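You operate a simulated robot arm through the tools that you are given. There is no shell and no other tool.

Carry out the task below with a simulated robot arm. There is one attempt and no reset: what you move stays moved.

Task
Bake the green rack in the lower drawer as the yellow card says, then switch the oven off.
Fine: one bake, run until the cool lamp lights; the rack stays in the shut drawer, latch locked, dials left as set.

It is judged by the outcome, as a careful person would: the job done as asked, and still so three seconds after it is handed in. It fails if anything else is knocked over, pushed out of place, dropped, spilled or broken.

Robot
A 7-joint arm with a fingered hand, fixed in place. Base frame: the origin is on the floor under the middle of its stand, x ahead of it, y to its left, z up. Readings come in cm, degrees, newtons and seconds.
It reaches about 108.9 cm from its shoulder. Its first joint turns from -149.0 to 149.0 degrees. Payload 3.5 kg.
Tool frame: the origin (TCP) lies between the finger pads and is the grasp point; the fingertips stand 3 cm ahead of it; z points along the fingers, y is the line along which they close. The gripper opens to 10.4 cm; its body begins 3.5 cm behind the TCP. The gripper is a hand of 4 fingers: y runs from the thumb to the fingers, the wrist lies at [-1.5, -11, -18.6] in the tool frame, and closing takes about 1.5 s.
Orientation is told as [roll, pitch, yaw] about the base's x, y, z axes, in that order, counted from this pose: with the fingers straight down and the wrist toward the robot, the tool's x, y and z point along [0, 1, 0], [1, 0, 0] and [0, 0, -1] of the base frame.

Tools
- The arm moves only by the tool step_arm. Its argument "increments" is a list of rows, each a list of 6 numbers: the turn, a rotation vector about the base's x, y, z in units of 90 degrees (1.0 is 90 degrees), then the shift along the base's x, y, z in units of 300 mm (1.0 is 300 mm). In form: [[rx, ry, rz, tx, ty, tz], ...]. A call has 1 to 20 rows; each row is the pose to reach, as a shift and turn from the pose commanded when the call began. "jaw" is the closure, from 0 (fully open) to 1 (shut), set as the call begins (left out, the last holds). A call with a number of a shift or a turn outside -1 to 1 is refused whole. Each row takes 0.2 s and may step no farther than 5 cm and 8.6 degrees from the row before; otherwise, or with a gripper value out of range, the whole call is refused. A pose out of reach is approached as far as the arm can. The call stops where the force on the tool passes 50 N (or 10 N more than at its start, if that is more) or the arm is blocked; 0.2 s more then pass. The fingers move at their own pace (about 4.5 cm/s each) and stop on an object; they squeeze with about 27 N. The grip force told is the motor's: it shows also when the fingers shut on nothing. Time passes only in rows, and 0.2 s behind the last, so rows that repeat a pose let the fingers close. It gives the time, the measured TCP pose, the force on the tool (base axes), the opening and the grip force at its end, in the units of the frame above (readings bear some noise), with the torque about the TCP (base axes, N m) and any sound that the robot's microphone picked up, and new pictures: "show" is both (left out), scene, wrist or none.
- Cameras (640 x 400 px; columns grow to the right, rows downward): "scene" is fixed at [21.96, -65.04, 153.51]; the picture's right is [0.71, -0.71, 0.00], its down [-0.52, -0.52, -0.68] and it looks along [0.48, 0.48, -0.73] (base axes); focal length 272 px, centre (320, 200). "wrist" rides on the gripper at [6.1, -9.2, -13] in the tool frame; the picture's right is [-0.81, 0.28, -0.52], its down [-0.53, -0.71, 0.46] and it looks along [-0.24, 0.64, 0.72] (tool axes); focal length 275 px, centre (320, 200). There is no depth. A picture from a camera that has moved, and an enlarged one, comes with that camera's place and axes in the base frame and with its lens.
- lift_body(by): slides the trunk up (or, below 0, down) by that many cm; the arm rides with it, the base frame stays. It gives what a move gives, with no picture.
- curl_fingers(index, middle, ring, thumb_bend, thumb_turn): sets how far each is bent, from 0 (flat) to 1 (curled in); at 0.3 the hand is open as for a grip, at 0.7 the pads meet at the TCP. One left out holds its place. A second passes; each finger stops where it meets its share of the squeeze, and holds until it gets a number again. A gripper value or a shape takes the hand back. It gives what a move gives, with no picture; readings hold the bend of each and the force on the fingers (four entries, about 0 where the hand has none), thumb and palm. thumb_turn goes from beside the hand (0) to across from the fingers (1), as for a grip.
- grasp_type(shape): the hand has 4 fingers and takes this shape, open, in about a second: jaw (thumb against the fingers, like two jaws); tri (thumb and two fingers); tip (a fingertip pinch); poke (one finger out to press); point (the index stretched); flat (the hand flat); cup (the hand cupped); fist (a fist). The gripper value then closes the fingers along that shape, each until it touches; the sizes above hold for jaw. It gives what a move gives, with no picture.
- inspect(camera, box): a new picture of the part [left, top, right, bottom] of that camera's present view, enlarged. It takes no simulated time.
- close_job(): hands the job in; it is judged then, once.

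Nothing tells you positions but the pictures and the camera data. Unless the task says otherwise, let go and move clear before handing in.

The tools are called after "Emit:" by a JSON object that holds its "name" and its "arguments". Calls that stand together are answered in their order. step_arm: Moves the arm, as the interface text tells. Its arguments: {"type":"object","properties":{"increments":{"type":"array"},"jaw":{"type":"number"},"show":{"type":"string","enum":["both","scene","wrist","none"]}},"required":["increments"]} The other tools are called the same way: lift_body (by) moves the trunk up or down; grasp_type (shape) gives the hand a shape; curl_fingers (index, middle, ring, thumb_bend, thumb_turn) moves the fingers one by one; inspect (camera, box) takes an enlarged picture of a part of a camera's view; close_job () hands the job in.

At the start:

```text
clock: 0.0
tool_pos: [54.11, -16.81, 126.0]
ee_rot: [-0.1, -0.1, 0.0]
contact_force: [0.5, 0.3, -0.7]
wrist_torque: [-0.01, 0.03, -0.02]
grip_width: 10.37
grasp_force: 0.0
shape: jaw
bend: [0.3, 0.3, 0.3, 0.3, 0.98]
finger forces: [0.0, 0.0, 0.0, 0.0, 0.1, 0.0]
trunk travel left (down, up): [-57.5, 13.5]
```

scene: 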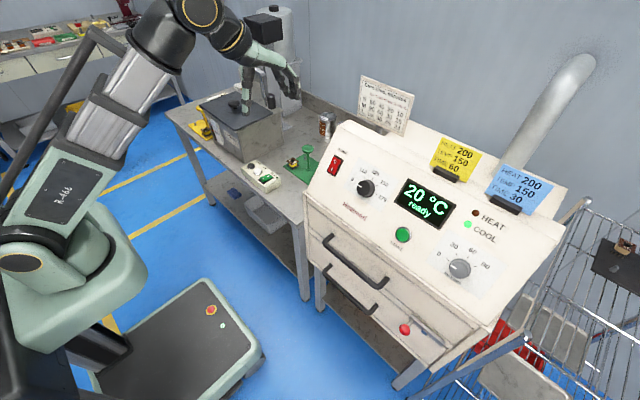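
wrist: 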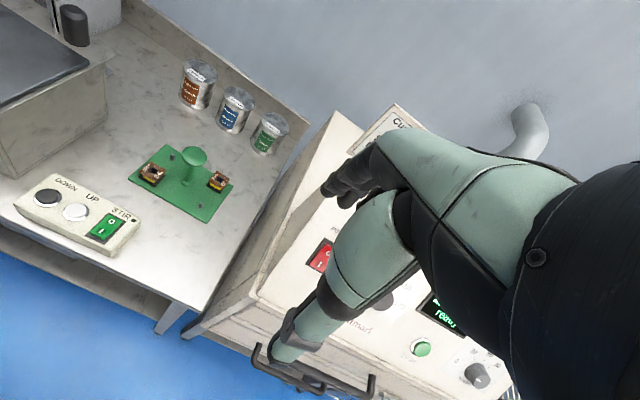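

I see an oven with a slanted control panel, two drawers, two cards (yellow and blue), and a green rack with a knob on the bench to the left. I'll enlarge several parts of the view before moving anything.

Emit:
{"name": "inspect", "arguments": {"camera": "scene", "box": [420, 120, 580, 220]}}

Emit:
{"name": "inspect", "arguments": {"camera": "scene", "box": [310, 130, 430, 230]}}

Emit:
{"name": "inspect", "arguments": {"camera": "scene", "box": [300, 210, 460, 390]}}

Emit:
{"name": "inspect", "arguments": {"camera": "scene", "box": [380, 170, 520, 300]}}

Emit:
{"name": "inspect", "arguments": {"camera": "scene", "box": [180, 90, 360, 200]}}

Emit:
{"name": "inspect", "arguments": {"camera": "scene", "box": [350, 70, 420, 140]}}

Emit:
{"name": "inspect", "arguments": {"camera": "wrist", "box": [0, 40, 320, 260]}}

```text
4.00 times, centred on (500, 170) of scene
camera zoom: at [21.96, -65.04, 153.51], right [0.71, -0.71, 0.0], down [-0.52, -0.52, -0.68], along [0.48, 0.48, -0.73], focal length 1090 px, centre (-400, 320)
```

zoom: 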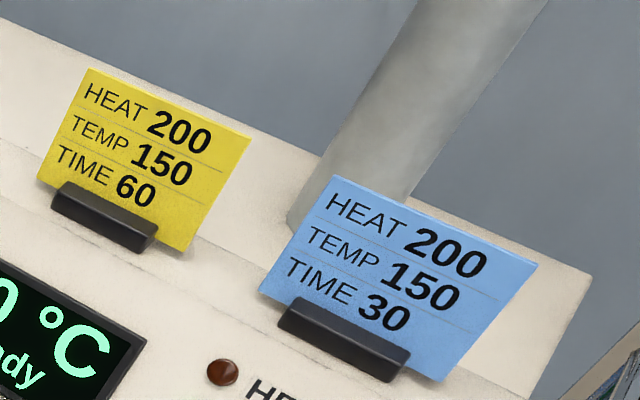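

```text
4.00 times, centred on (370, 180) of scene
camera zoom: at [21.96, -65.04, 153.51], right [0.71, -0.71, 0.0], down [-0.52, -0.52, -0.68], along [0.48, 0.48, -0.73], focal length 1090 px, centre (120, 280)
```

zoom: 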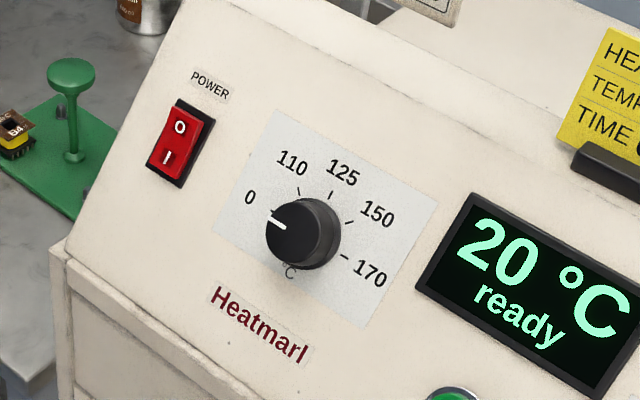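

```text
2.22 times, centred on (380, 300) of scene
camera zoom: at [21.96, -65.04, 153.51], right [0.71, -0.71, 0.0], down [-0.52, -0.52, -0.68], along [0.48, 0.48, -0.73], focal length 606 px, centre (187, -22)
```

zoom: 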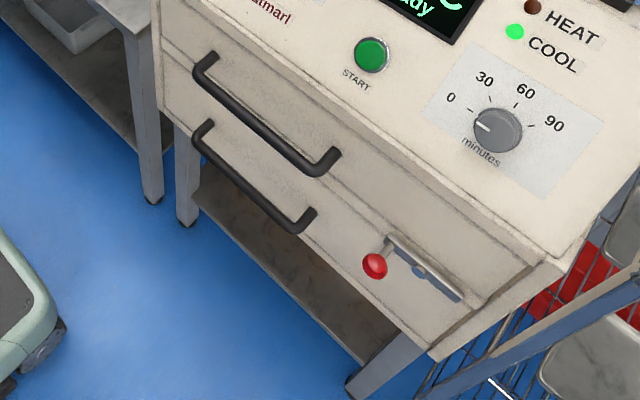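

```text
3.08 times, centred on (450, 235) of scene
camera zoom: at [21.96, -65.04, 153.51], right [0.71, -0.71, 0.0], down [-0.52, -0.52, -0.68], along [0.48, 0.48, -0.73], focal length 838 px, centre (-80, 92)
```

zoom: 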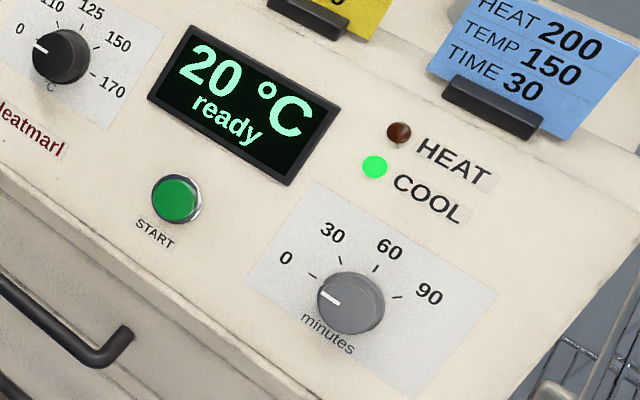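

```text
3.56 times, centred on (270, 145) of scene
camera zoom: at [21.96, -65.04, 153.51], right [0.71, -0.71, 0.0], down [-0.52, -0.52, -0.68], along [0.48, 0.48, -0.73], focal length 969 px, centre (498, 396)
```

zoom: 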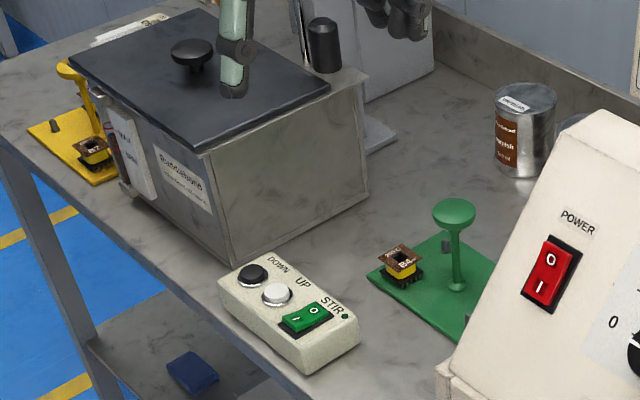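

```text
5.71 times, centred on (385, 105) of scene
camera zoom: at [21.96, -65.04, 153.51], right [0.71, -0.71, 0.0], down [-0.52, -0.52, -0.68], along [0.48, 0.48, -0.73], focal length 1557 px, centre (-51, 743)
```

zoom: 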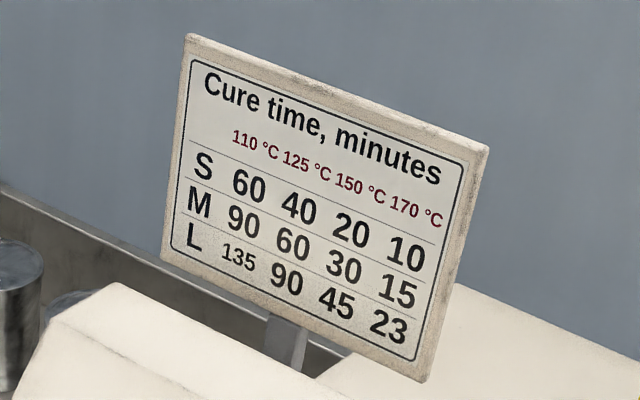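

```text
1.82 times, centred on (160, 150) of wrist
camera zoom: at [45.0, -10.54, 138.96], right [0.28, -0.81, 0.52], down [-0.71, -0.53, -0.46], along [0.64, -0.24, -0.72], focal length 500 px, centre (611, 291)
```

zoom: 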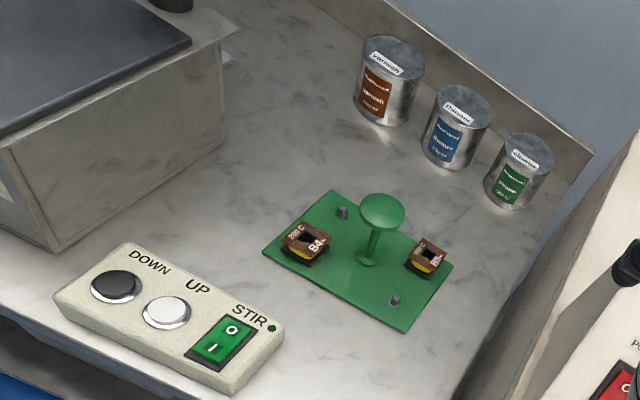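

The cards read: yellow is temperature 150, time 60. Both dials now point at 0 and the display shows "20 °C ready" with the cool lamp lit. The green rack stands on the bench near (81.5, 2, 76). I'll zoom in on the latch, handles and knob details.

Emit:
{"name": "inspect", "arguments": {"camera": "scene", "box": [370, 300, 450, 360]}}

Emit:
{"name": "inspect", "arguments": {"camera": "scene", "box": [300, 220, 400, 320]}}

Emit:
{"name": "inspect", "arguments": {"camera": "scene", "box": [320, 150, 350, 180]}}

Emit:
{"name": "inspect", "arguments": {"camera": "wrist", "box": [220, 200, 500, 400]}}

Emit:
{"name": "inspect", "arguments": {"camera": "wrist", "box": [120, 130, 250, 230]}}

```text
6.67 times, centred on (410, 330) of scene
camera zoom: at [21.96, -65.04, 153.51], right [0.71, -0.71, 0.0], down [-0.52, -0.52, -0.68], along [0.48, 0.48, -0.73], focal length 1816 px, centre (-280, -667)
```

zoom: 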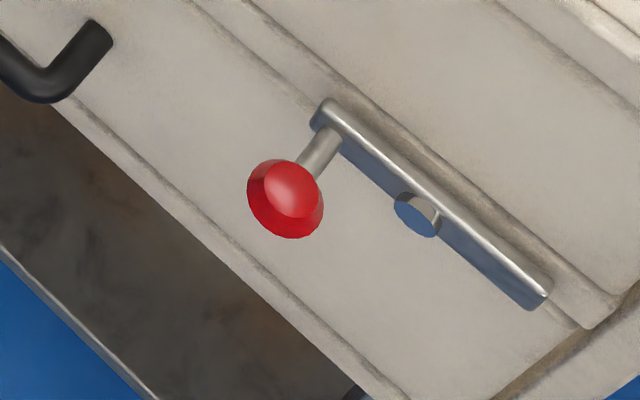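

```text
4.00 times, centred on (350, 270) of scene
camera zoom: at [21.96, -65.04, 153.51], right [0.71, -0.71, 0.0], down [-0.52, -0.52, -0.68], along [0.48, 0.48, -0.73], focal length 1090 px, centre (200, -80)
```

zoom: 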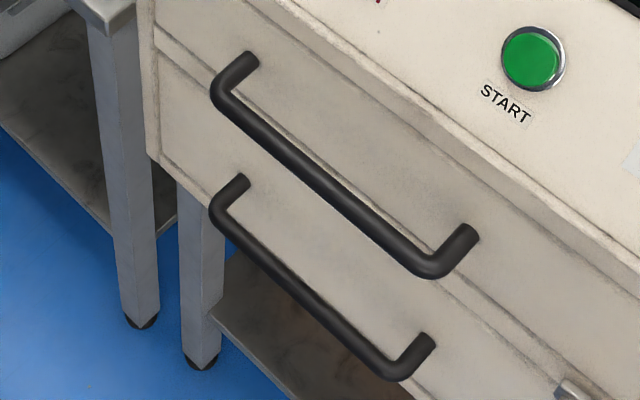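

```text
13.33 times, centred on (335, 165) of scene
camera zoom: at [21.96, -65.04, 153.51], right [0.71, -0.71, 0.0], down [-0.52, -0.52, -0.68], along [0.48, 0.48, -0.73], focal length 3633 px, centre (120, 667)
```

zoom: 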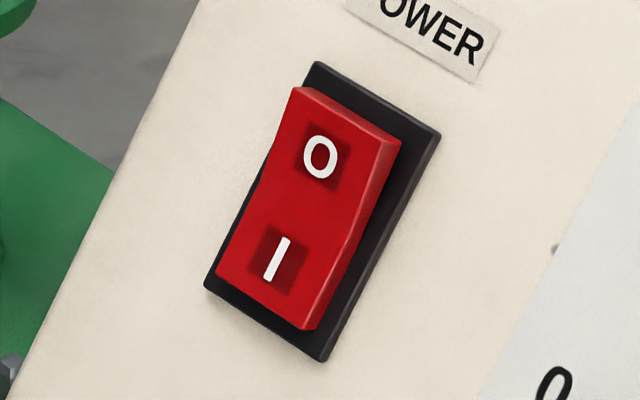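

```text
2.00 times, centred on (360, 300) of wrist
camera zoom: at [45.0, -10.54, 138.96], right [0.28, -0.81, 0.52], down [-0.71, -0.53, -0.46], along [0.64, -0.24, -0.72], focal length 551 px, centre (240, 0)
```

zoom: 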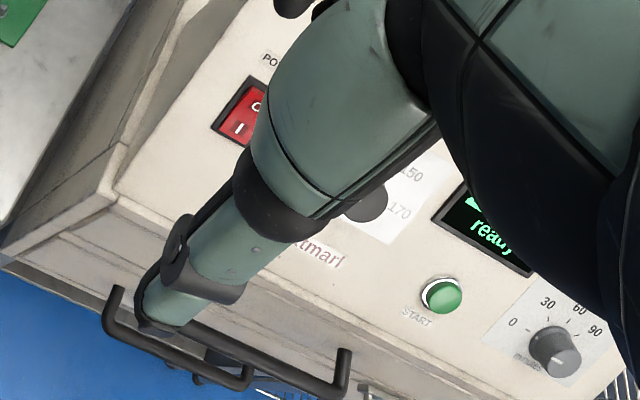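

```text
4.00 times, centred on (185, 180) of wrist
camera zoom: at [45.0, -10.54, 138.96], right [0.28, -0.81, 0.52], down [-0.71, -0.53, -0.46], along [0.64, -0.24, -0.72], focal length 1101 px, centre (860, 280)
```

zoom: 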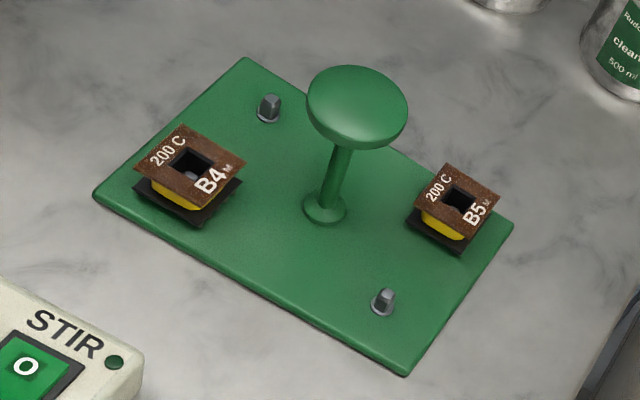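

The latch is a bar with a red ball on its left end and a pivot in the middle, at the right side of the lower drawer. I'll move the hand in front of the oven, well clear of it, and turn it so the wrist camera can see the latch and handles.

Emit:
{"name": "step_arm", "arguments": {"increments": [[0, 0, -0.055, -0.043, -0.125, 0], [0, 0, -0.11, -0.086, -0.25, 0], [0, 0, -0.165, -0.129, -0.375, -0.02], [0, 0, -0.22, -0.172, -0.5, -0.04], [0, 0, -0.275, -0.215, -0.625, -0.06], [0, 0, -0.33, -0.258, -0.75, -0.08], [0, 0, -0.385, -0.3, -0.875, -0.1], [0, 0, -0.44, -0.343, -1.0, -0.12]], "show": "both"}}

```text
clock: 1.8
tool_pos: [43.84, -46.82, 122.33]
ee_rot: [0.1, 0.0, -39.6]
contact_force: [0.6, 0.2, 0.1]
wrist_torque: [0.03, 0.0, -0.02]
grip_width: 10.38
grasp_force: 0.0
shape: jaw
bend: [0.3, 0.3, 0.3, 0.3, 0.98]
finger forces: [0.0, 0.0, 0.1, 0.0, 0.0, 0.0]
trunk travel left (down, up): [-57.5, 13.5]
camera wrist: at [40.78, -36.24, 135.39], right [-0.31, -0.8, 0.52], down [-0.89, 0.05, -0.46], along [0.34, -0.6, -0.72], focal length 275 px, centre (320, 200)
```

scene: 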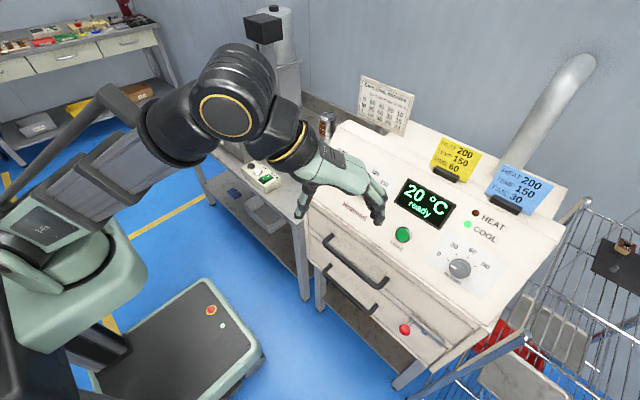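
wrist: 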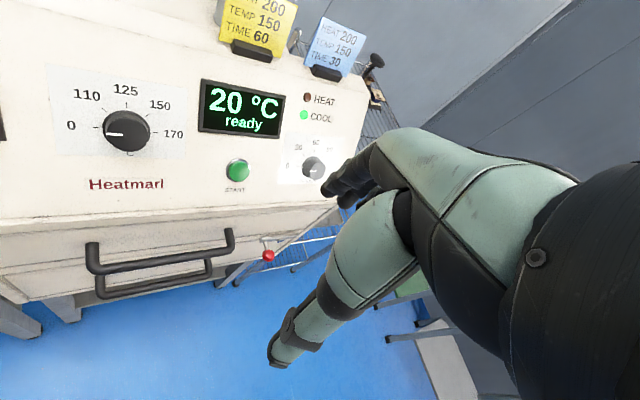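

The wrist view now shows the panel, both handles and the red latch ball. I'll zoom in on these for localization.

Emit:
{"name": "inspect", "arguments": {"camera": "wrist", "box": [220, 200, 360, 300]}}

Emit:
{"name": "inspect", "arguments": {"camera": "wrist", "box": [0, 40, 340, 240]}}

Emit:
{"name": "inspect", "arguments": {"camera": "wrist", "box": [0, 180, 300, 350]}}

```text
4.00 times, centred on (290, 250) of wrist
camera zoom: at [40.78, -36.24, 135.39], right [-0.31, -0.8, 0.52], down [-0.89, 0.05, -0.46], along [0.34, -0.6, -0.72], focal length 1101 px, centre (440, 0)
```

zoom: 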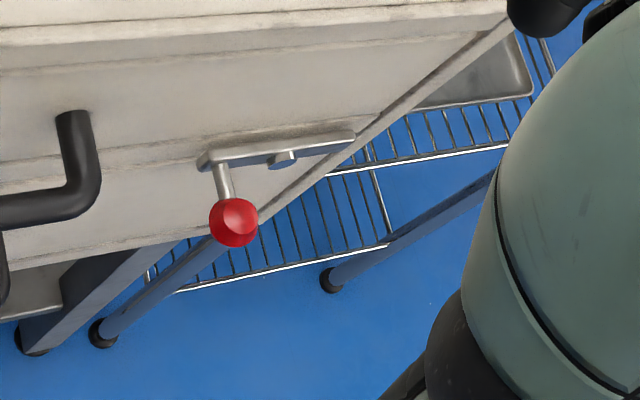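

```text
1.88 times, centred on (170, 140) of wrist
camera zoom: at [40.78, -36.24, 135.39], right [-0.31, -0.8, 0.52], down [-0.89, 0.05, -0.46], along [0.34, -0.6, -0.72], focal length 518 px, centre (602, 313)
```

zoom: 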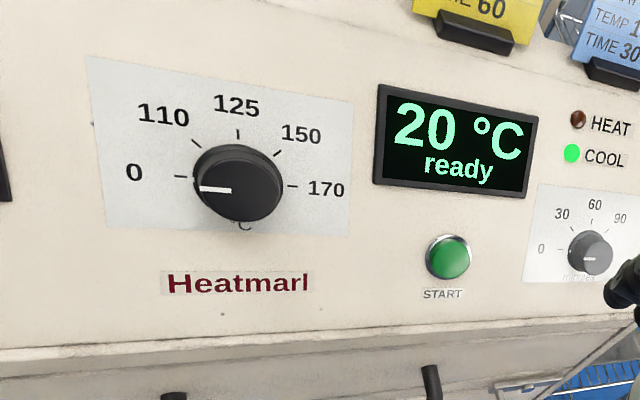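

```text
2.13 times, centred on (150, 265) of wrist
camera zoom: at [40.78, -36.24, 135.39], right [-0.31, -0.8, 0.52], down [-0.89, 0.05, -0.46], along [0.34, -0.6, -0.72], focal length 587 px, centre (683, 61)
```

zoom: 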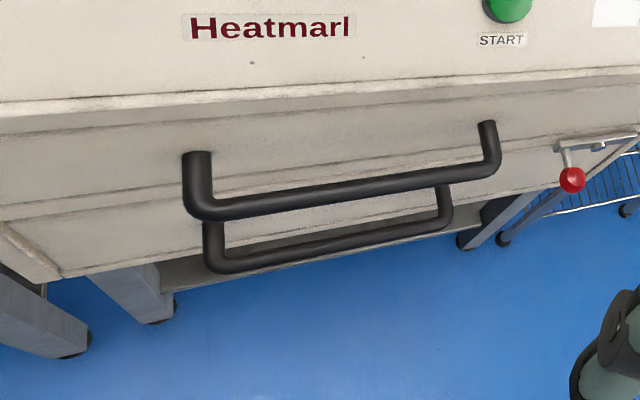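

Emit:
{"name": "inspect", "arguments": {"camera": "wrist", "box": [255, 220, 325, 265]}}

Emit:
{"name": "inspect", "arguments": {"camera": "scene", "box": [400, 290, 460, 350]}}

Emit:
{"name": "inspect", "arguments": {"camera": "wrist", "box": [285, 130, 345, 190]}}

```text
8.89 times, centred on (290, 242) of wrist
camera zoom: at [40.78, -36.24, 135.39], right [-0.31, -0.8, 0.52], down [-0.89, 0.05, -0.46], along [0.34, -0.6, -0.72], focal length 2447 px, centre (587, -178)
```

zoom: 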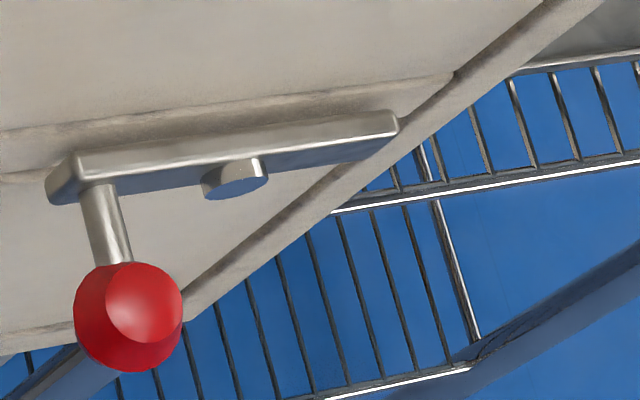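

```text
6.67 times, centred on (430, 320) of scene
camera zoom: at [21.96, -65.04, 153.51], right [0.71, -0.71, 0.0], down [-0.52, -0.52, -0.68], along [0.48, 0.48, -0.73], focal length 1816 px, centre (-413, -600)
```

zoom: 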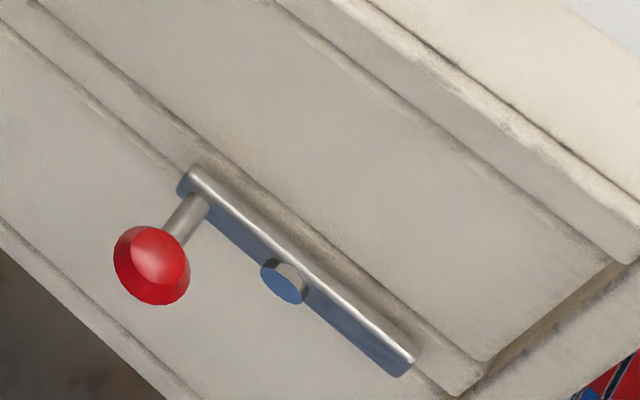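

```text
6.67 times, centred on (315, 160) of wrist
camera zoom: at [40.78, -36.24, 135.39], right [-0.31, -0.8, 0.52], down [-0.89, 0.05, -0.46], along [0.34, -0.6, -0.72], focal length 1835 px, centre (353, 467)
```

zoom: 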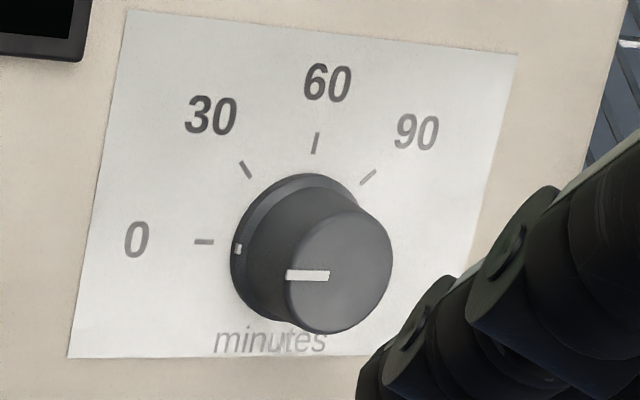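

The latch sits at about (57.6, -68, 78) with its red ball at (54.4, -64, 78). The lower handle is a horizontal bar at x≈55.5, z≈67, y from -33 to -53. I'll first back off and turn the hand upright, then pitch it forward to grip the lower handle.

Emit:
{"name": "step_arm", "arguments": {"increments": [[0, 0, 0.055, -0.06, 0.01, -0.07], [0, 0, 0.11, -0.12, 0.02, -0.14], [0, 0, 0.165, -0.18, 0.03, -0.21], [0, 0, 0.22, -0.24, 0.04, -0.28], [0, 0, 0.275, -0.3, 0.06, -0.35], [0, 0, 0.33, -0.36, 0.08, -0.42], [0, 0, 0.385, -0.42, 0.1, -0.5], [0, 0, 0.44, -0.46, 0.12, -0.58]], "show": "both"}}

```text
clock: 3.6
tool_pos: [29.96, -43.13, 104.87]
ee_rot: [0.0, 0.0, 0.2]
contact_force: [0.5, 0.3, -0.6]
wrist_torque: [0.02, 0.01, -0.02]
grip_width: 10.36
grasp_force: 0.1
shape: jaw
bend: [0.3, 0.3, 0.3, 0.3, 0.98]
finger forces: [0.1, 0.0, 0.1, 0.1, 0.0, 0.0]
trunk travel left (down, up): [-57.5, 13.5]
camera wrist: at [20.86, -36.95, 117.82], right [0.28, -0.81, 0.52], down [-0.71, -0.53, -0.46], along [0.65, -0.24, -0.72], focal length 275 px, centre (320, 200)
```

scene: 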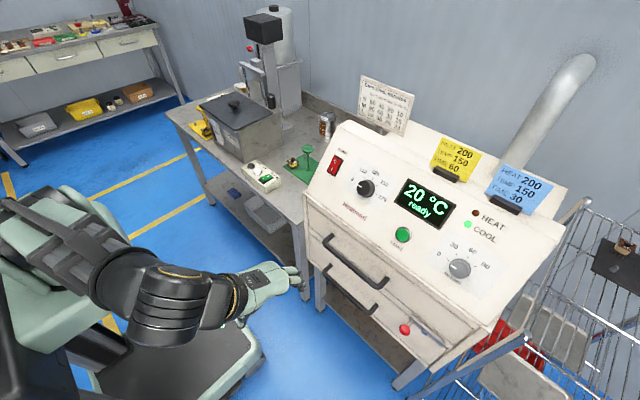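
wrist: 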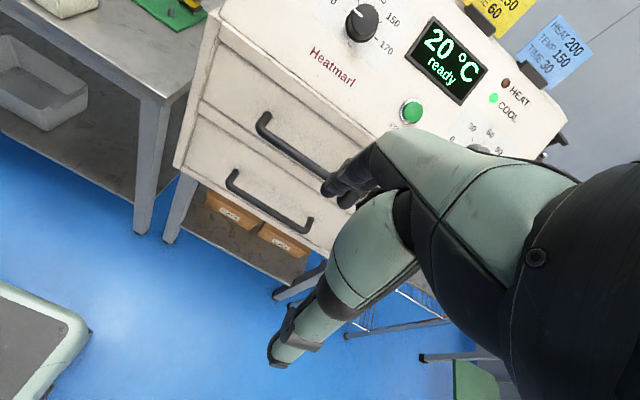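

The hand is upright in front of the drawers and clear of them. The lower drawer is well below the shoulder, so I'll lower the trunk.

Emit:
{"name": "lift_body", "arguments": {"by": -30}}

```text
clock: 6.6
tool_pos: [30.02, -43.13, 74.77]
ee_rot: [0.0, 0.0, 0.0]
contact_force: [-0.8, -0.5, -0.4]
wrist_torque: [-0.02, 0.0, 0.02]
grip_width: 10.39
grasp_force: 0.0
shape: jaw
bend: [0.3, 0.3, 0.3, 0.3, 0.98]
finger forces: [0.0, 0.0, 0.0, 0.0, 0.0, 0.0]
trunk travel left (down, up): [-27.5, 43.5]
```

Now I pitch the hand forward so the fingers point at the drawer, stopping about 15 cm short of the handle.

Emit:
{"name": "step_arm", "arguments": {"increments": [[0, -0.089, 0, 0.02, 0, -0.02], [0, -0.178, 0, 0.04, 0, -0.04], [0, -0.267, 0, 0.06, 0, -0.07], [0, -0.356, 0, 0.09, 0, -0.1], [0, -0.445, 0, 0.12, 0, -0.13], [0, -0.534, 0, 0.15, 0, -0.16], [0, -0.623, 0, 0.18, 0, -0.19], [0, -0.712, 0, 0.22, 0, -0.22], [0, -0.8, 0, 0.27, 0, -0.245], [0, -0.889, 0, 0.32, 0, -0.245]], "show": "both"}}

```text
clock: 8.8
tool_pos: [39.54, -43.19, 67.24]
ee_rot: [0.1, -80.1, -0.2]
contact_force: [-0.3, 0.1, 0.2]
wrist_torque: [0.03, -0.01, -0.03]
grip_width: 10.36
grasp_force: 0.1
shape: jaw
bend: [0.3, 0.3, 0.3, 0.3, 0.98]
finger forces: [0.0, 0.0, 0.0, 0.1, 0.1, 0.0]
trunk travel left (down, up): [-27.5, 43.5]
camera wrist: at [25.26, -36.94, 60.59], right [-0.46, -0.81, 0.36], down [0.33, -0.53, -0.78], along [0.82, -0.24, 0.51], focal length 275 px, centre (320, 200)
```

scene: 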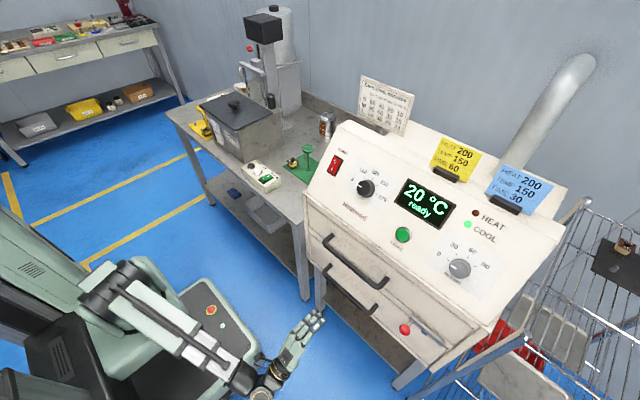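
wrist: 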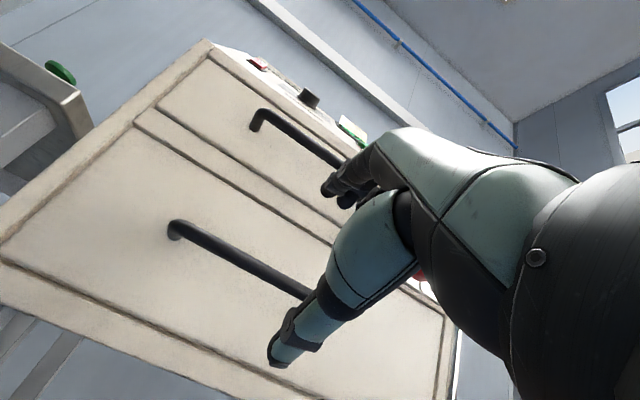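

Emit:
{"name": "inspect", "arguments": {"camera": "scene", "box": [240, 220, 440, 400]}}

Emit:
{"name": "inspect", "arguments": {"camera": "wrist", "box": [100, 80, 480, 380]}}

```text
2.22 times, centred on (340, 310) of scene
camera zoom: at [21.96, -65.04, 153.51], right [0.71, -0.71, 0.0], down [-0.52, -0.52, -0.68], along [0.48, 0.48, -0.73], focal length 606 px, centre (276, -44)
```

zoom: 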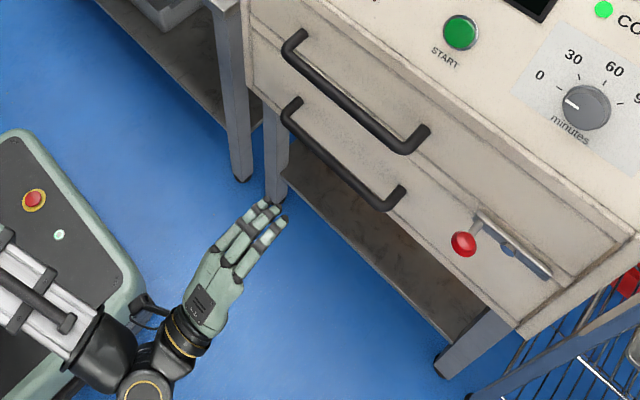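

```text
1.33 times, centred on (290, 230) of wrist
camera zoom: at [25.26, -36.94, 60.59], right [-0.46, -0.81, 0.36], down [0.33, -0.53, -0.78], along [0.82, -0.24, 0.51], focal length 367 px, centre (360, 160)
```

zoom: 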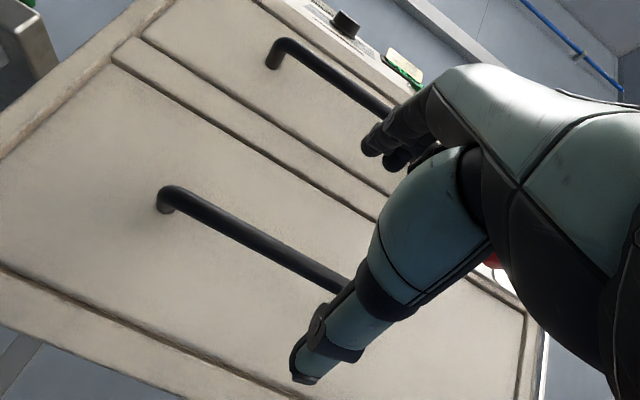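

The latch pivot lies on the fixed strip between the drawers (z≈77–80), so with the bar horizontal the lower drawer should be free. I'll advance to put the handle bar between the thumb and fingers.

Emit:
{"name": "step_arm", "arguments": {"increments": [[0, 0, 0, 0.1, 0, 0], [0, 0, 0, 0.2, 0, 0], [0, 0, 0, 0.3, 0, 0], [0, 0, 0, 0.4, 0, 0], [0, 0, 0, 0.46, 0, 0], [0, 0, 0, 0.5, 0, 0]], "jaw": 0, "show": "both"}}

```text
clock: 10.2
tool_pos: [54.59, -43.19, 67.5]
ee_rot: [0.0, -80.0, 0.0]
contact_force: [-0.2, -0.4, 0.2]
wrist_torque: [0.01, 0.05, 0.0]
grip_width: 10.39
grasp_force: 0.0
shape: jaw
bend: [0.3, 0.3, 0.3, 0.3, 0.98]
finger forces: [0.0, 0.0, 0.0, 0.1, 0.1, 0.0]
trunk travel left (down, up): [-27.5, 43.5]
camera wrist: at [40.22, -36.93, 60.7], right [-0.46, -0.81, 0.36], down [0.33, -0.53, -0.78], along [0.83, -0.24, 0.51], focal length 275 px, centre (320, 200)
```

scene: 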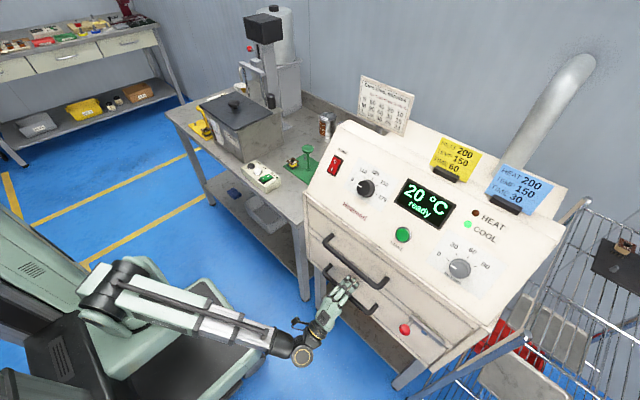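
wrist: 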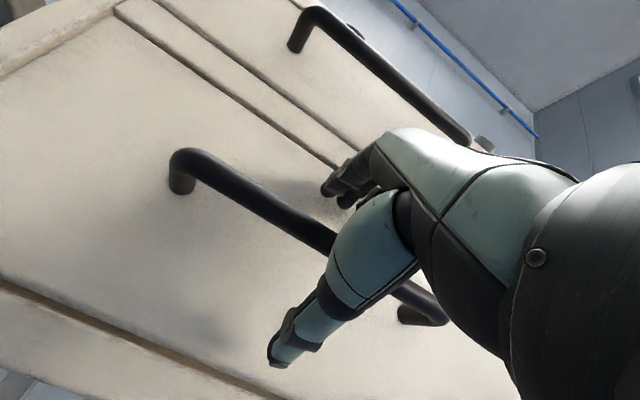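

The bar passes right through the grasp point. I close the fingers on it.

Emit:
{"name": "step_arm", "arguments": {"increments": [[0, 0, 0, 0, 0, 0], [0, 0, 0, 0, 0, 0], [0, 0, 0, 0, 0, 0], [0, 0, 0, 0, 0, 0], [0, 0, 0, 0, 0, 0], [0, 0, 0, 0, 0, 0], [0, 0, 0, 0, 0, 0], [0, 0, 0, 0, 0, 0], [0, 0, 0, 0, 0, 0]], "jaw": 1, "show": "both"}}

```text
clock: 12.2
tool_pos: [54.5, -43.15, 67.5]
ee_rot: [0.1, -79.9, -0.1]
contact_force: [5.0, -0.7, -5.1]
wrist_torque: [-0.07, 0.0, 0.04]
grip_width: 0.02
grasp_force: 27.2
shape: jaw
bend: [0.71, 0.7, 0.7, 0.73, 1.0]
finger forces: [5.3, 0.8, 2.6, 0.1, 26.3, 0.1]
trunk travel left (down, up): [-27.5, 43.5]
camera wrist: at [40.22, -36.93, 60.65], right [-0.46, -0.81, 0.36], down [0.32, -0.53, -0.78], along [0.83, -0.24, 0.51], focal length 275 px, centre (320, 200)
```

scene: 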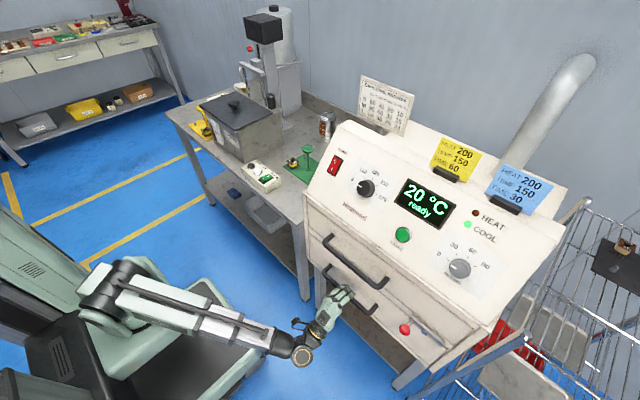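
wrist: 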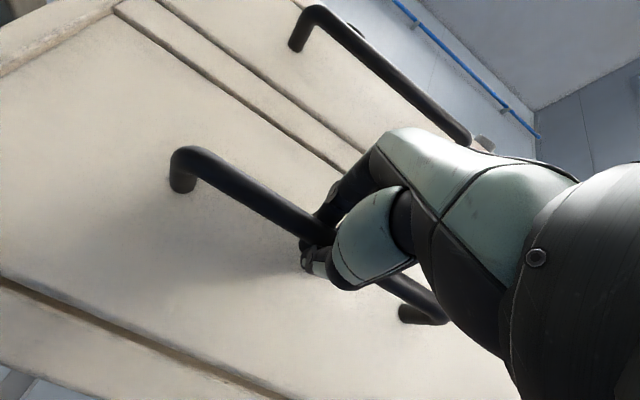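

The fingers have closed behind the bar, hooking it. I'll pull gently a few centimetres first.

Emit:
{"name": "step_arm", "arguments": {"increments": [[0, 0, 0, -0.03, 0, 0], [0, 0, 0, -0.06, 0, 0], [0, 0, 0, -0.09, 0, 0], [0, 0, 0, -0.12, 0, 0], [0, 0, 0, -0.15, 0, 0]], "show": "both"}}

```text
clock: 13.4
tool_pos: [50.02, -43.13, 67.35]
ee_rot: [0.3, -80.0, -0.2]
contact_force: [1.9, 0.3, -5.2]
wrist_torque: [-0.05, 0.0, 0.07]
grip_width: 0.0
grasp_force: 27.2
shape: jaw
bend: [0.71, 0.7, 0.7, 0.73, 1.0]
finger forces: [4.4, 0.5, 2.3, 0.0, 26.2, 0.1]
trunk travel left (down, up): [-27.5, 43.5]
camera wrist: at [35.66, -36.94, 60.64], right [-0.46, -0.81, 0.36], down [0.32, -0.53, -0.78], along [0.83, -0.24, 0.51], focal length 275 px, centre (320, 200)
```

scene: 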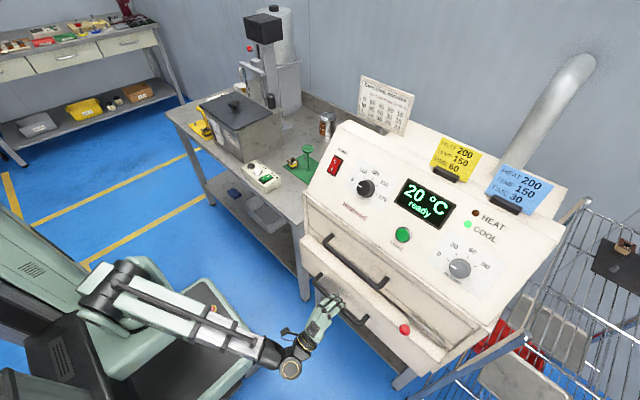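
wrist: 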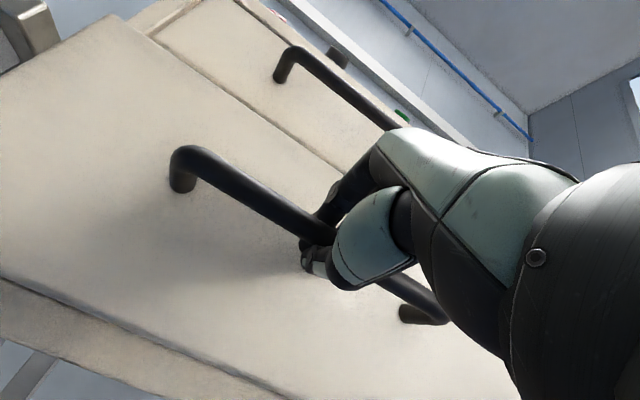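

The drawer slides freely. I pull it about 20 cm further open.

Emit:
{"name": "step_arm", "arguments": {"increments": [[0, 0, 0, -0.06, 0, 0], [0, 0, 0, -0.12, 0, 0], [0, 0, 0, -0.18, 0, 0], [0, 0, 0, -0.24, 0, 0], [0, 0, 0, -0.3, 0, 0], [0, 0, 0, -0.36, 0, 0], [0, 0, 0, -0.42, 0, 0], [0, 0, 0, -0.48, 0, 0], [0, 0, 0, -0.54, 0, 0], [0, 0, 0, -0.6, 0, 0], [0, 0, 0, -0.66, 0, 0]], "show": "both"}}

```text
clock: 15.8
tool_pos: [30.34, -43.21, 67.47]
ee_rot: [0.3, -79.9, -0.2]
contact_force: [0.8, 2.0, -9.6]
wrist_torque: [-0.04, 0.01, 0.1]
grip_width: 0.0
grasp_force: 27.6
shape: jaw
bend: [0.71, 0.7, 0.7, 0.73, 1.0]
finger forces: [2.5, 0.3, 2.5, 0.0, 28.4, 0.0]
trunk travel left (down, up): [-27.5, 43.5]
camera wrist: at [15.92, -36.96, 60.68], right [-0.46, -0.81, 0.36], down [0.32, -0.53, -0.78], along [0.83, -0.24, 0.51], focal length 275 px, centre (320, 200)
```

scene: 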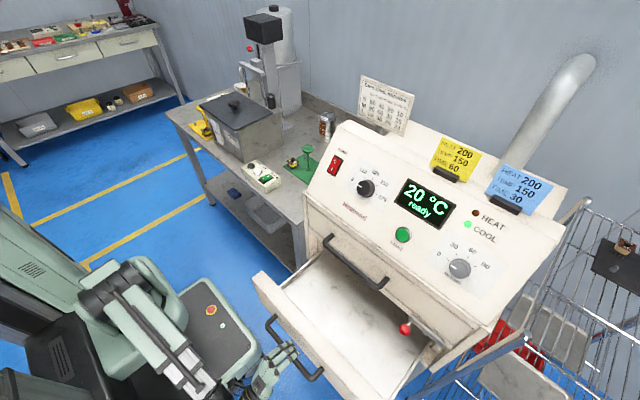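
wrist: 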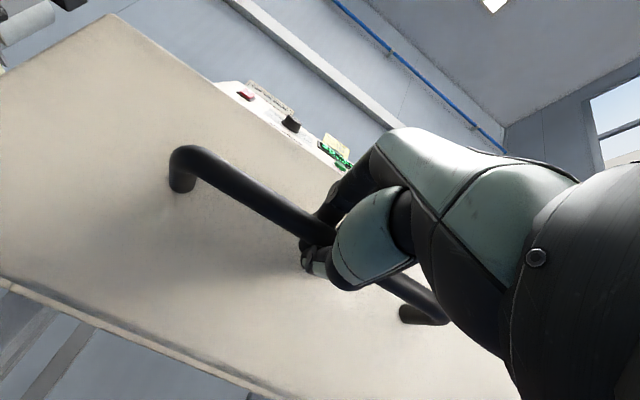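

Emit:
{"name": "inspect", "arguments": {"camera": "scene", "box": [240, 220, 460, 400]}}

```text
2.22 times, centred on (350, 310) of scene
camera zoom: at [21.96, -65.04, 153.51], right [0.71, -0.71, 0.0], down [-0.52, -0.52, -0.68], along [0.48, 0.48, -0.73], focal length 606 px, centre (253, -44)
```

zoom: 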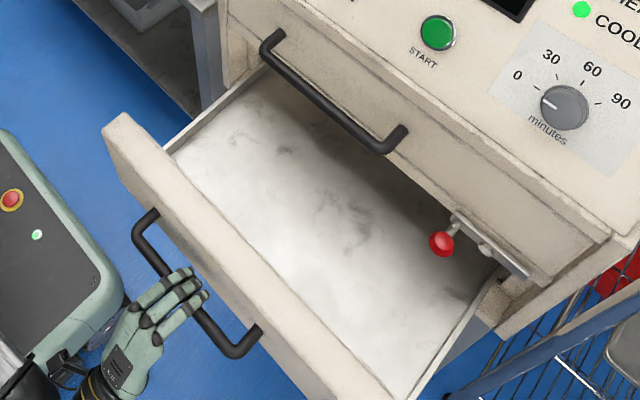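

Emit:
{"name": "inspect", "arguments": {"camera": "scene", "box": [270, 235, 350, 305]}}

Emit:
{"name": "inspect", "arguments": {"camera": "scene", "box": [360, 320, 460, 400]}}

```text
5.71 times, centred on (310, 270) of scene
camera zoom: at [21.96, -65.04, 153.51], right [0.71, -0.71, 0.0], down [-0.52, -0.52, -0.68], along [0.48, 0.48, -0.73], focal length 1557 px, centre (377, -200)
```

zoom: 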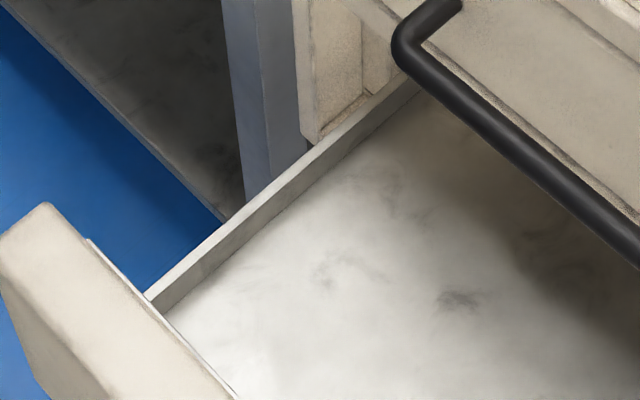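

```text
5.00 times, centred on (410, 360) of scene
camera zoom: at [21.96, -65.04, 153.51], right [0.71, -0.71, 0.0], down [-0.52, -0.52, -0.68], along [0.48, 0.48, -0.73], focal length 1362 px, centre (-130, -600)
```

zoom: 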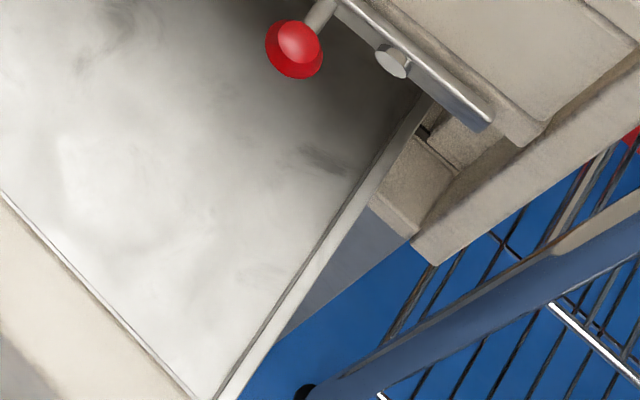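

The drawer is open about 24 cm and empty, with low side walls. The latch stays on the frame. I'll open the hand and back off the handle.

Emit:
{"name": "step_arm", "arguments": {"increments": [[0, 0, 0, 0, 0, 0], [0, 0, 0, 0, 0, 0], [0, 0, 0, 0, 0, 0], [0, 0, 0, 0, 0, 0], [0, 0, 0, 0, 0, 0], [0, 0, 0, 0, 0, 0], [0, 0, 0, 0, 0, 0], [0, 0, 0, 0, 0, 0], [0, 0, 0, -0.05, 0, 0], [0, 0, 0, -0.1, 0, 0], [0, 0, 0, -0.15, 0, 0], [0, 0, 0, -0.2, 0, 0], [0, 0, 0, -0.24, 0, 0]], "jaw": 0, "show": "both"}}

```text
clock: 18.6
tool_pos: [23.09, -43.07, 67.47]
ee_rot: [0.1, -79.9, -0.1]
contact_force: [-0.1, -0.1, 0.9]
wrist_torque: [0.0, 0.01, -0.01]
grip_width: 10.38
grasp_force: 0.0
shape: jaw
bend: [0.3, 0.3, 0.3, 0.3, 0.98]
finger forces: [0.1, 0.1, 0.0, 0.1, 0.0, 0.0]
trunk travel left (down, up): [-27.5, 43.5]
camera wrist: at [8.73, -36.88, 60.64], right [-0.46, -0.81, 0.36], down [0.33, -0.53, -0.78], along [0.83, -0.24, 0.51], focal length 275 px, centre (320, 200)
```

scene: 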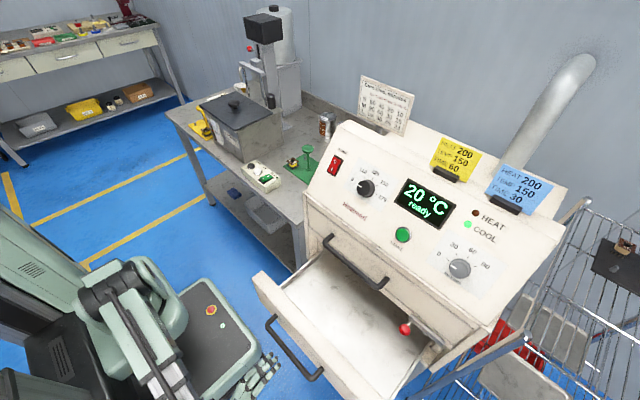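
wrist: 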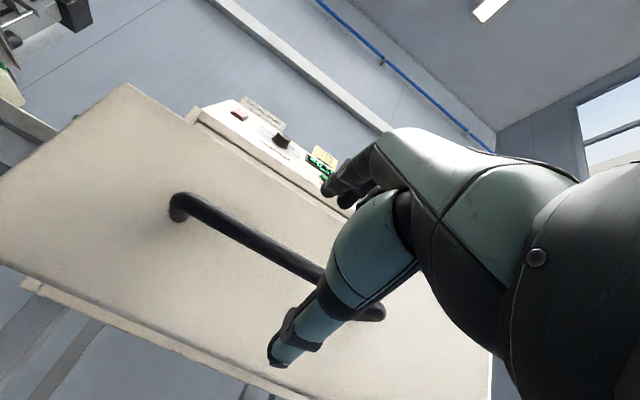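

The hand is clear of the handle. I raise the trunk to lift the hand straight up.

Emit:
{"name": "lift_body", "arguments": {"by": 38}}

```text
clock: 22.3
tool_pos: [23.07, -43.18, 105.36]
ee_rot: [0.0, -80.0, 0.0]
contact_force: [0.5, 0.3, -0.4]
wrist_torque: [0.02, -0.03, -0.01]
grip_width: 10.39
grasp_force: 0.0
shape: jaw
bend: [0.3, 0.3, 0.3, 0.3, 0.98]
finger forces: [0.0, 0.1, 0.0, 0.0, 0.0, 0.0]
trunk travel left (down, up): [-65.5, 5.5]
```

Now I return the hand to fingers-down while moving toward the bench, well above everything.

Emit:
{"name": "step_arm", "arguments": {"increments": [[0, 0.089, 0, 0.06, 0.1, 0.06], [0, 0.178, 0, 0.14, 0.2, 0.12], [0, 0.267, 0, 0.23, 0.3, 0.18], [0, 0.356, 0, 0.32, 0.4, 0.24], [0, 0.445, 0, 0.41, 0.5, 0.3], [0, 0.534, 0, 0.5, 0.6, 0.35], [0, 0.623, 0, 0.6, 0.7, 0.4], [0, 0.712, 0, 0.7, 0.8, 0.43], [0, 0.8, 0, 0.8, 0.9, 0.45], [0, 0.889, 0, 0.9, 1.0, 0.47]], "show": "both"}}

```text
clock: 24.5
tool_pos: [50.25, -12.91, 119.63]
ee_rot: [0.0, 0.1, -0.1]
contact_force: [0.0, 0.8, 0.1]
wrist_torque: [-0.01, -0.01, -0.03]
grip_width: 10.39
grasp_force: 0.0
shape: jaw
bend: [0.3, 0.3, 0.3, 0.3, 0.98]
finger forces: [0.1, 0.0, 0.0, 0.1, 0.1, 0.0]
out of reach, approached as far as the arm can: row 2, 3, 4, 5, 6, 7, 8, 9
trunk travel left (down, up): [-65.5, 5.5]
camera wrist: at [41.14, -6.69, 132.57], right [0.27, -0.81, 0.52], down [-0.71, -0.53, -0.45], along [0.64, -0.24, -0.73], focal length 275 px, centre (320, 200)
```

scene: 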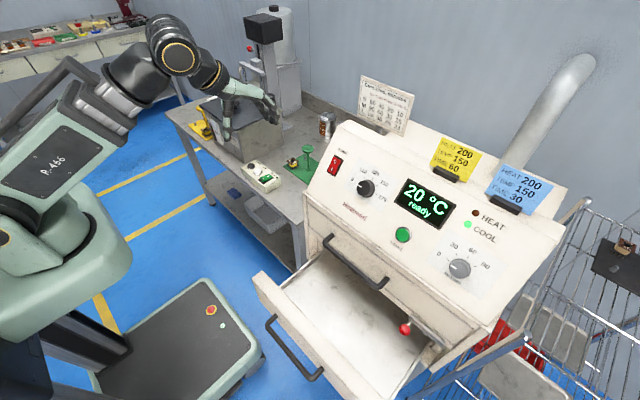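
wrist: 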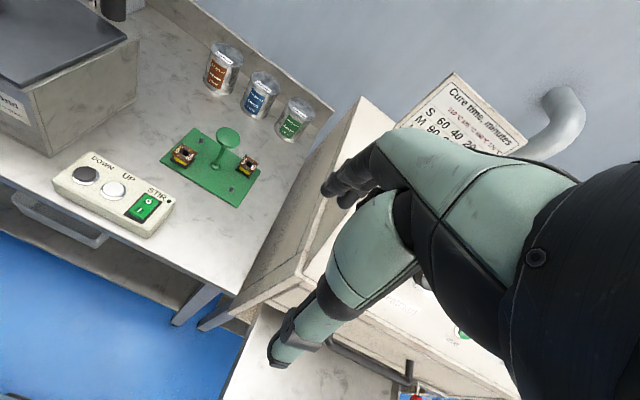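

The hand is upright again. I'll refine the rack knob's position from this view.

Emit:
{"name": "inspect", "arguments": {"camera": "wrist", "box": [140, 100, 300, 220]}}

Emit:
{"name": "inspect", "arguments": {"camera": "scene", "box": [270, 130, 350, 190]}}

```text
3.33 times, centred on (220, 160) of wrist
camera zoom: at [41.14, -6.69, 132.57], right [0.27, -0.81, 0.52], down [-0.71, -0.53, -0.45], along [0.64, -0.24, -0.73], focal length 918 px, centre (653, 333)
```

zoom: 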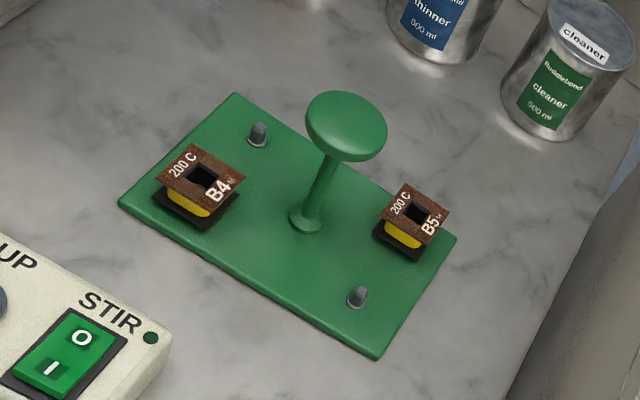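

```text
6.67 times, centred on (310, 160) of scene
camera zoom: at [21.96, -65.04, 153.51], right [0.71, -0.71, 0.0], down [-0.52, -0.52, -0.68], along [0.48, 0.48, -0.73], focal length 1816 px, centre (387, 467)
```

zoom: 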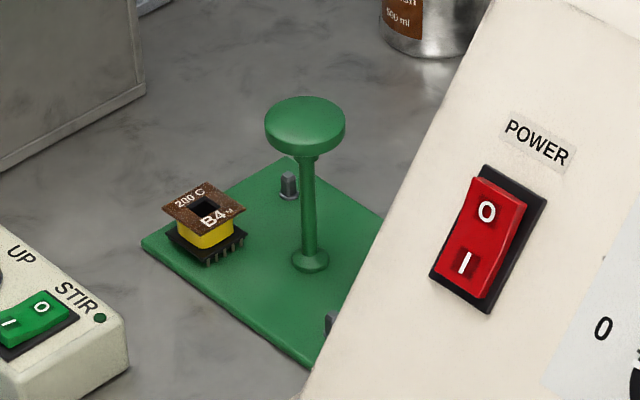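

The rack's post is at about (81.3, 1.9), with its knob top at z≈88. I move above it in two stages, slowly.

Emit:
{"name": "step_arm", "arguments": {"increments": [[0, 0, 0, 0.106, 0.055, -0.03], [0, 0, 0, 0.212, 0.11, -0.07], [0, 0, 0, 0.32, 0.165, -0.12], [0, 0, 0, 0.426, 0.22, -0.18], [0, 0, 0, 0.532, 0.275, -0.24], [0, 0, 0, 0.638, 0.33, -0.3], [0, 0, 0, 0.745, 0.385, -0.36], [0, 0, 0, 0.85, 0.44, -0.44], [0, 0, 0, 0.958, 0.493, -0.5]], "jaw": 0, "show": "both"}}

```text
clock: 26.5
tool_pos: [79.03, 1.72, 104.61]
ee_rot: [0.0, 0.0, 0.0]
contact_force: [-0.6, 0.5, 0.0]
wrist_torque: [-0.01, 0.02, 0.0]
grip_width: 10.38
grasp_force: 0.1
shape: jaw
bend: [0.3, 0.3, 0.3, 0.3, 0.98]
finger forces: [0.1, 0.1, 0.0, 0.0, 0.0, 0.0]
trunk travel left (down, up): [-65.5, 5.5]
camera wrist: at [69.99, 7.91, 117.57], right [0.27, -0.81, 0.52], down [-0.71, -0.53, -0.46], along [0.64, -0.24, -0.72], focal length 275 px, centre (320, 200)
```

scene: 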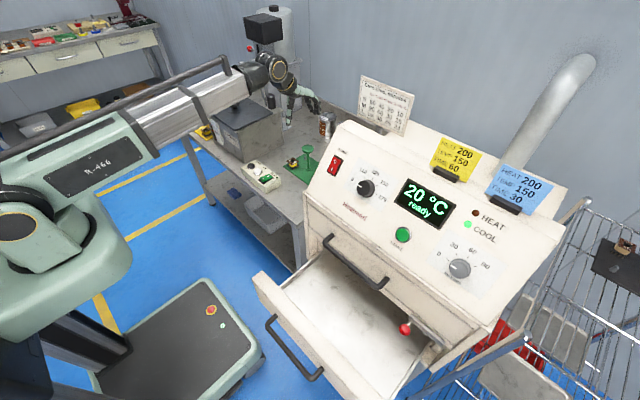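
wrist: 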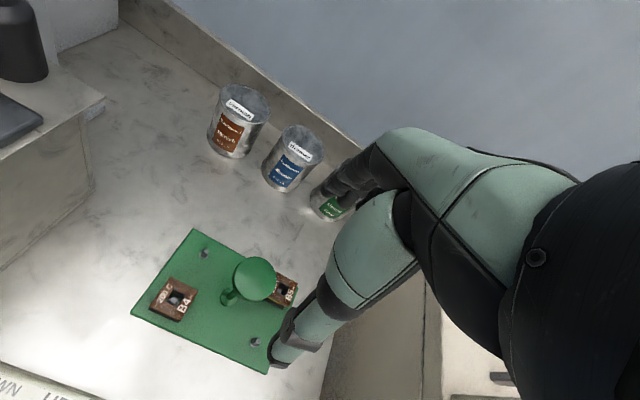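

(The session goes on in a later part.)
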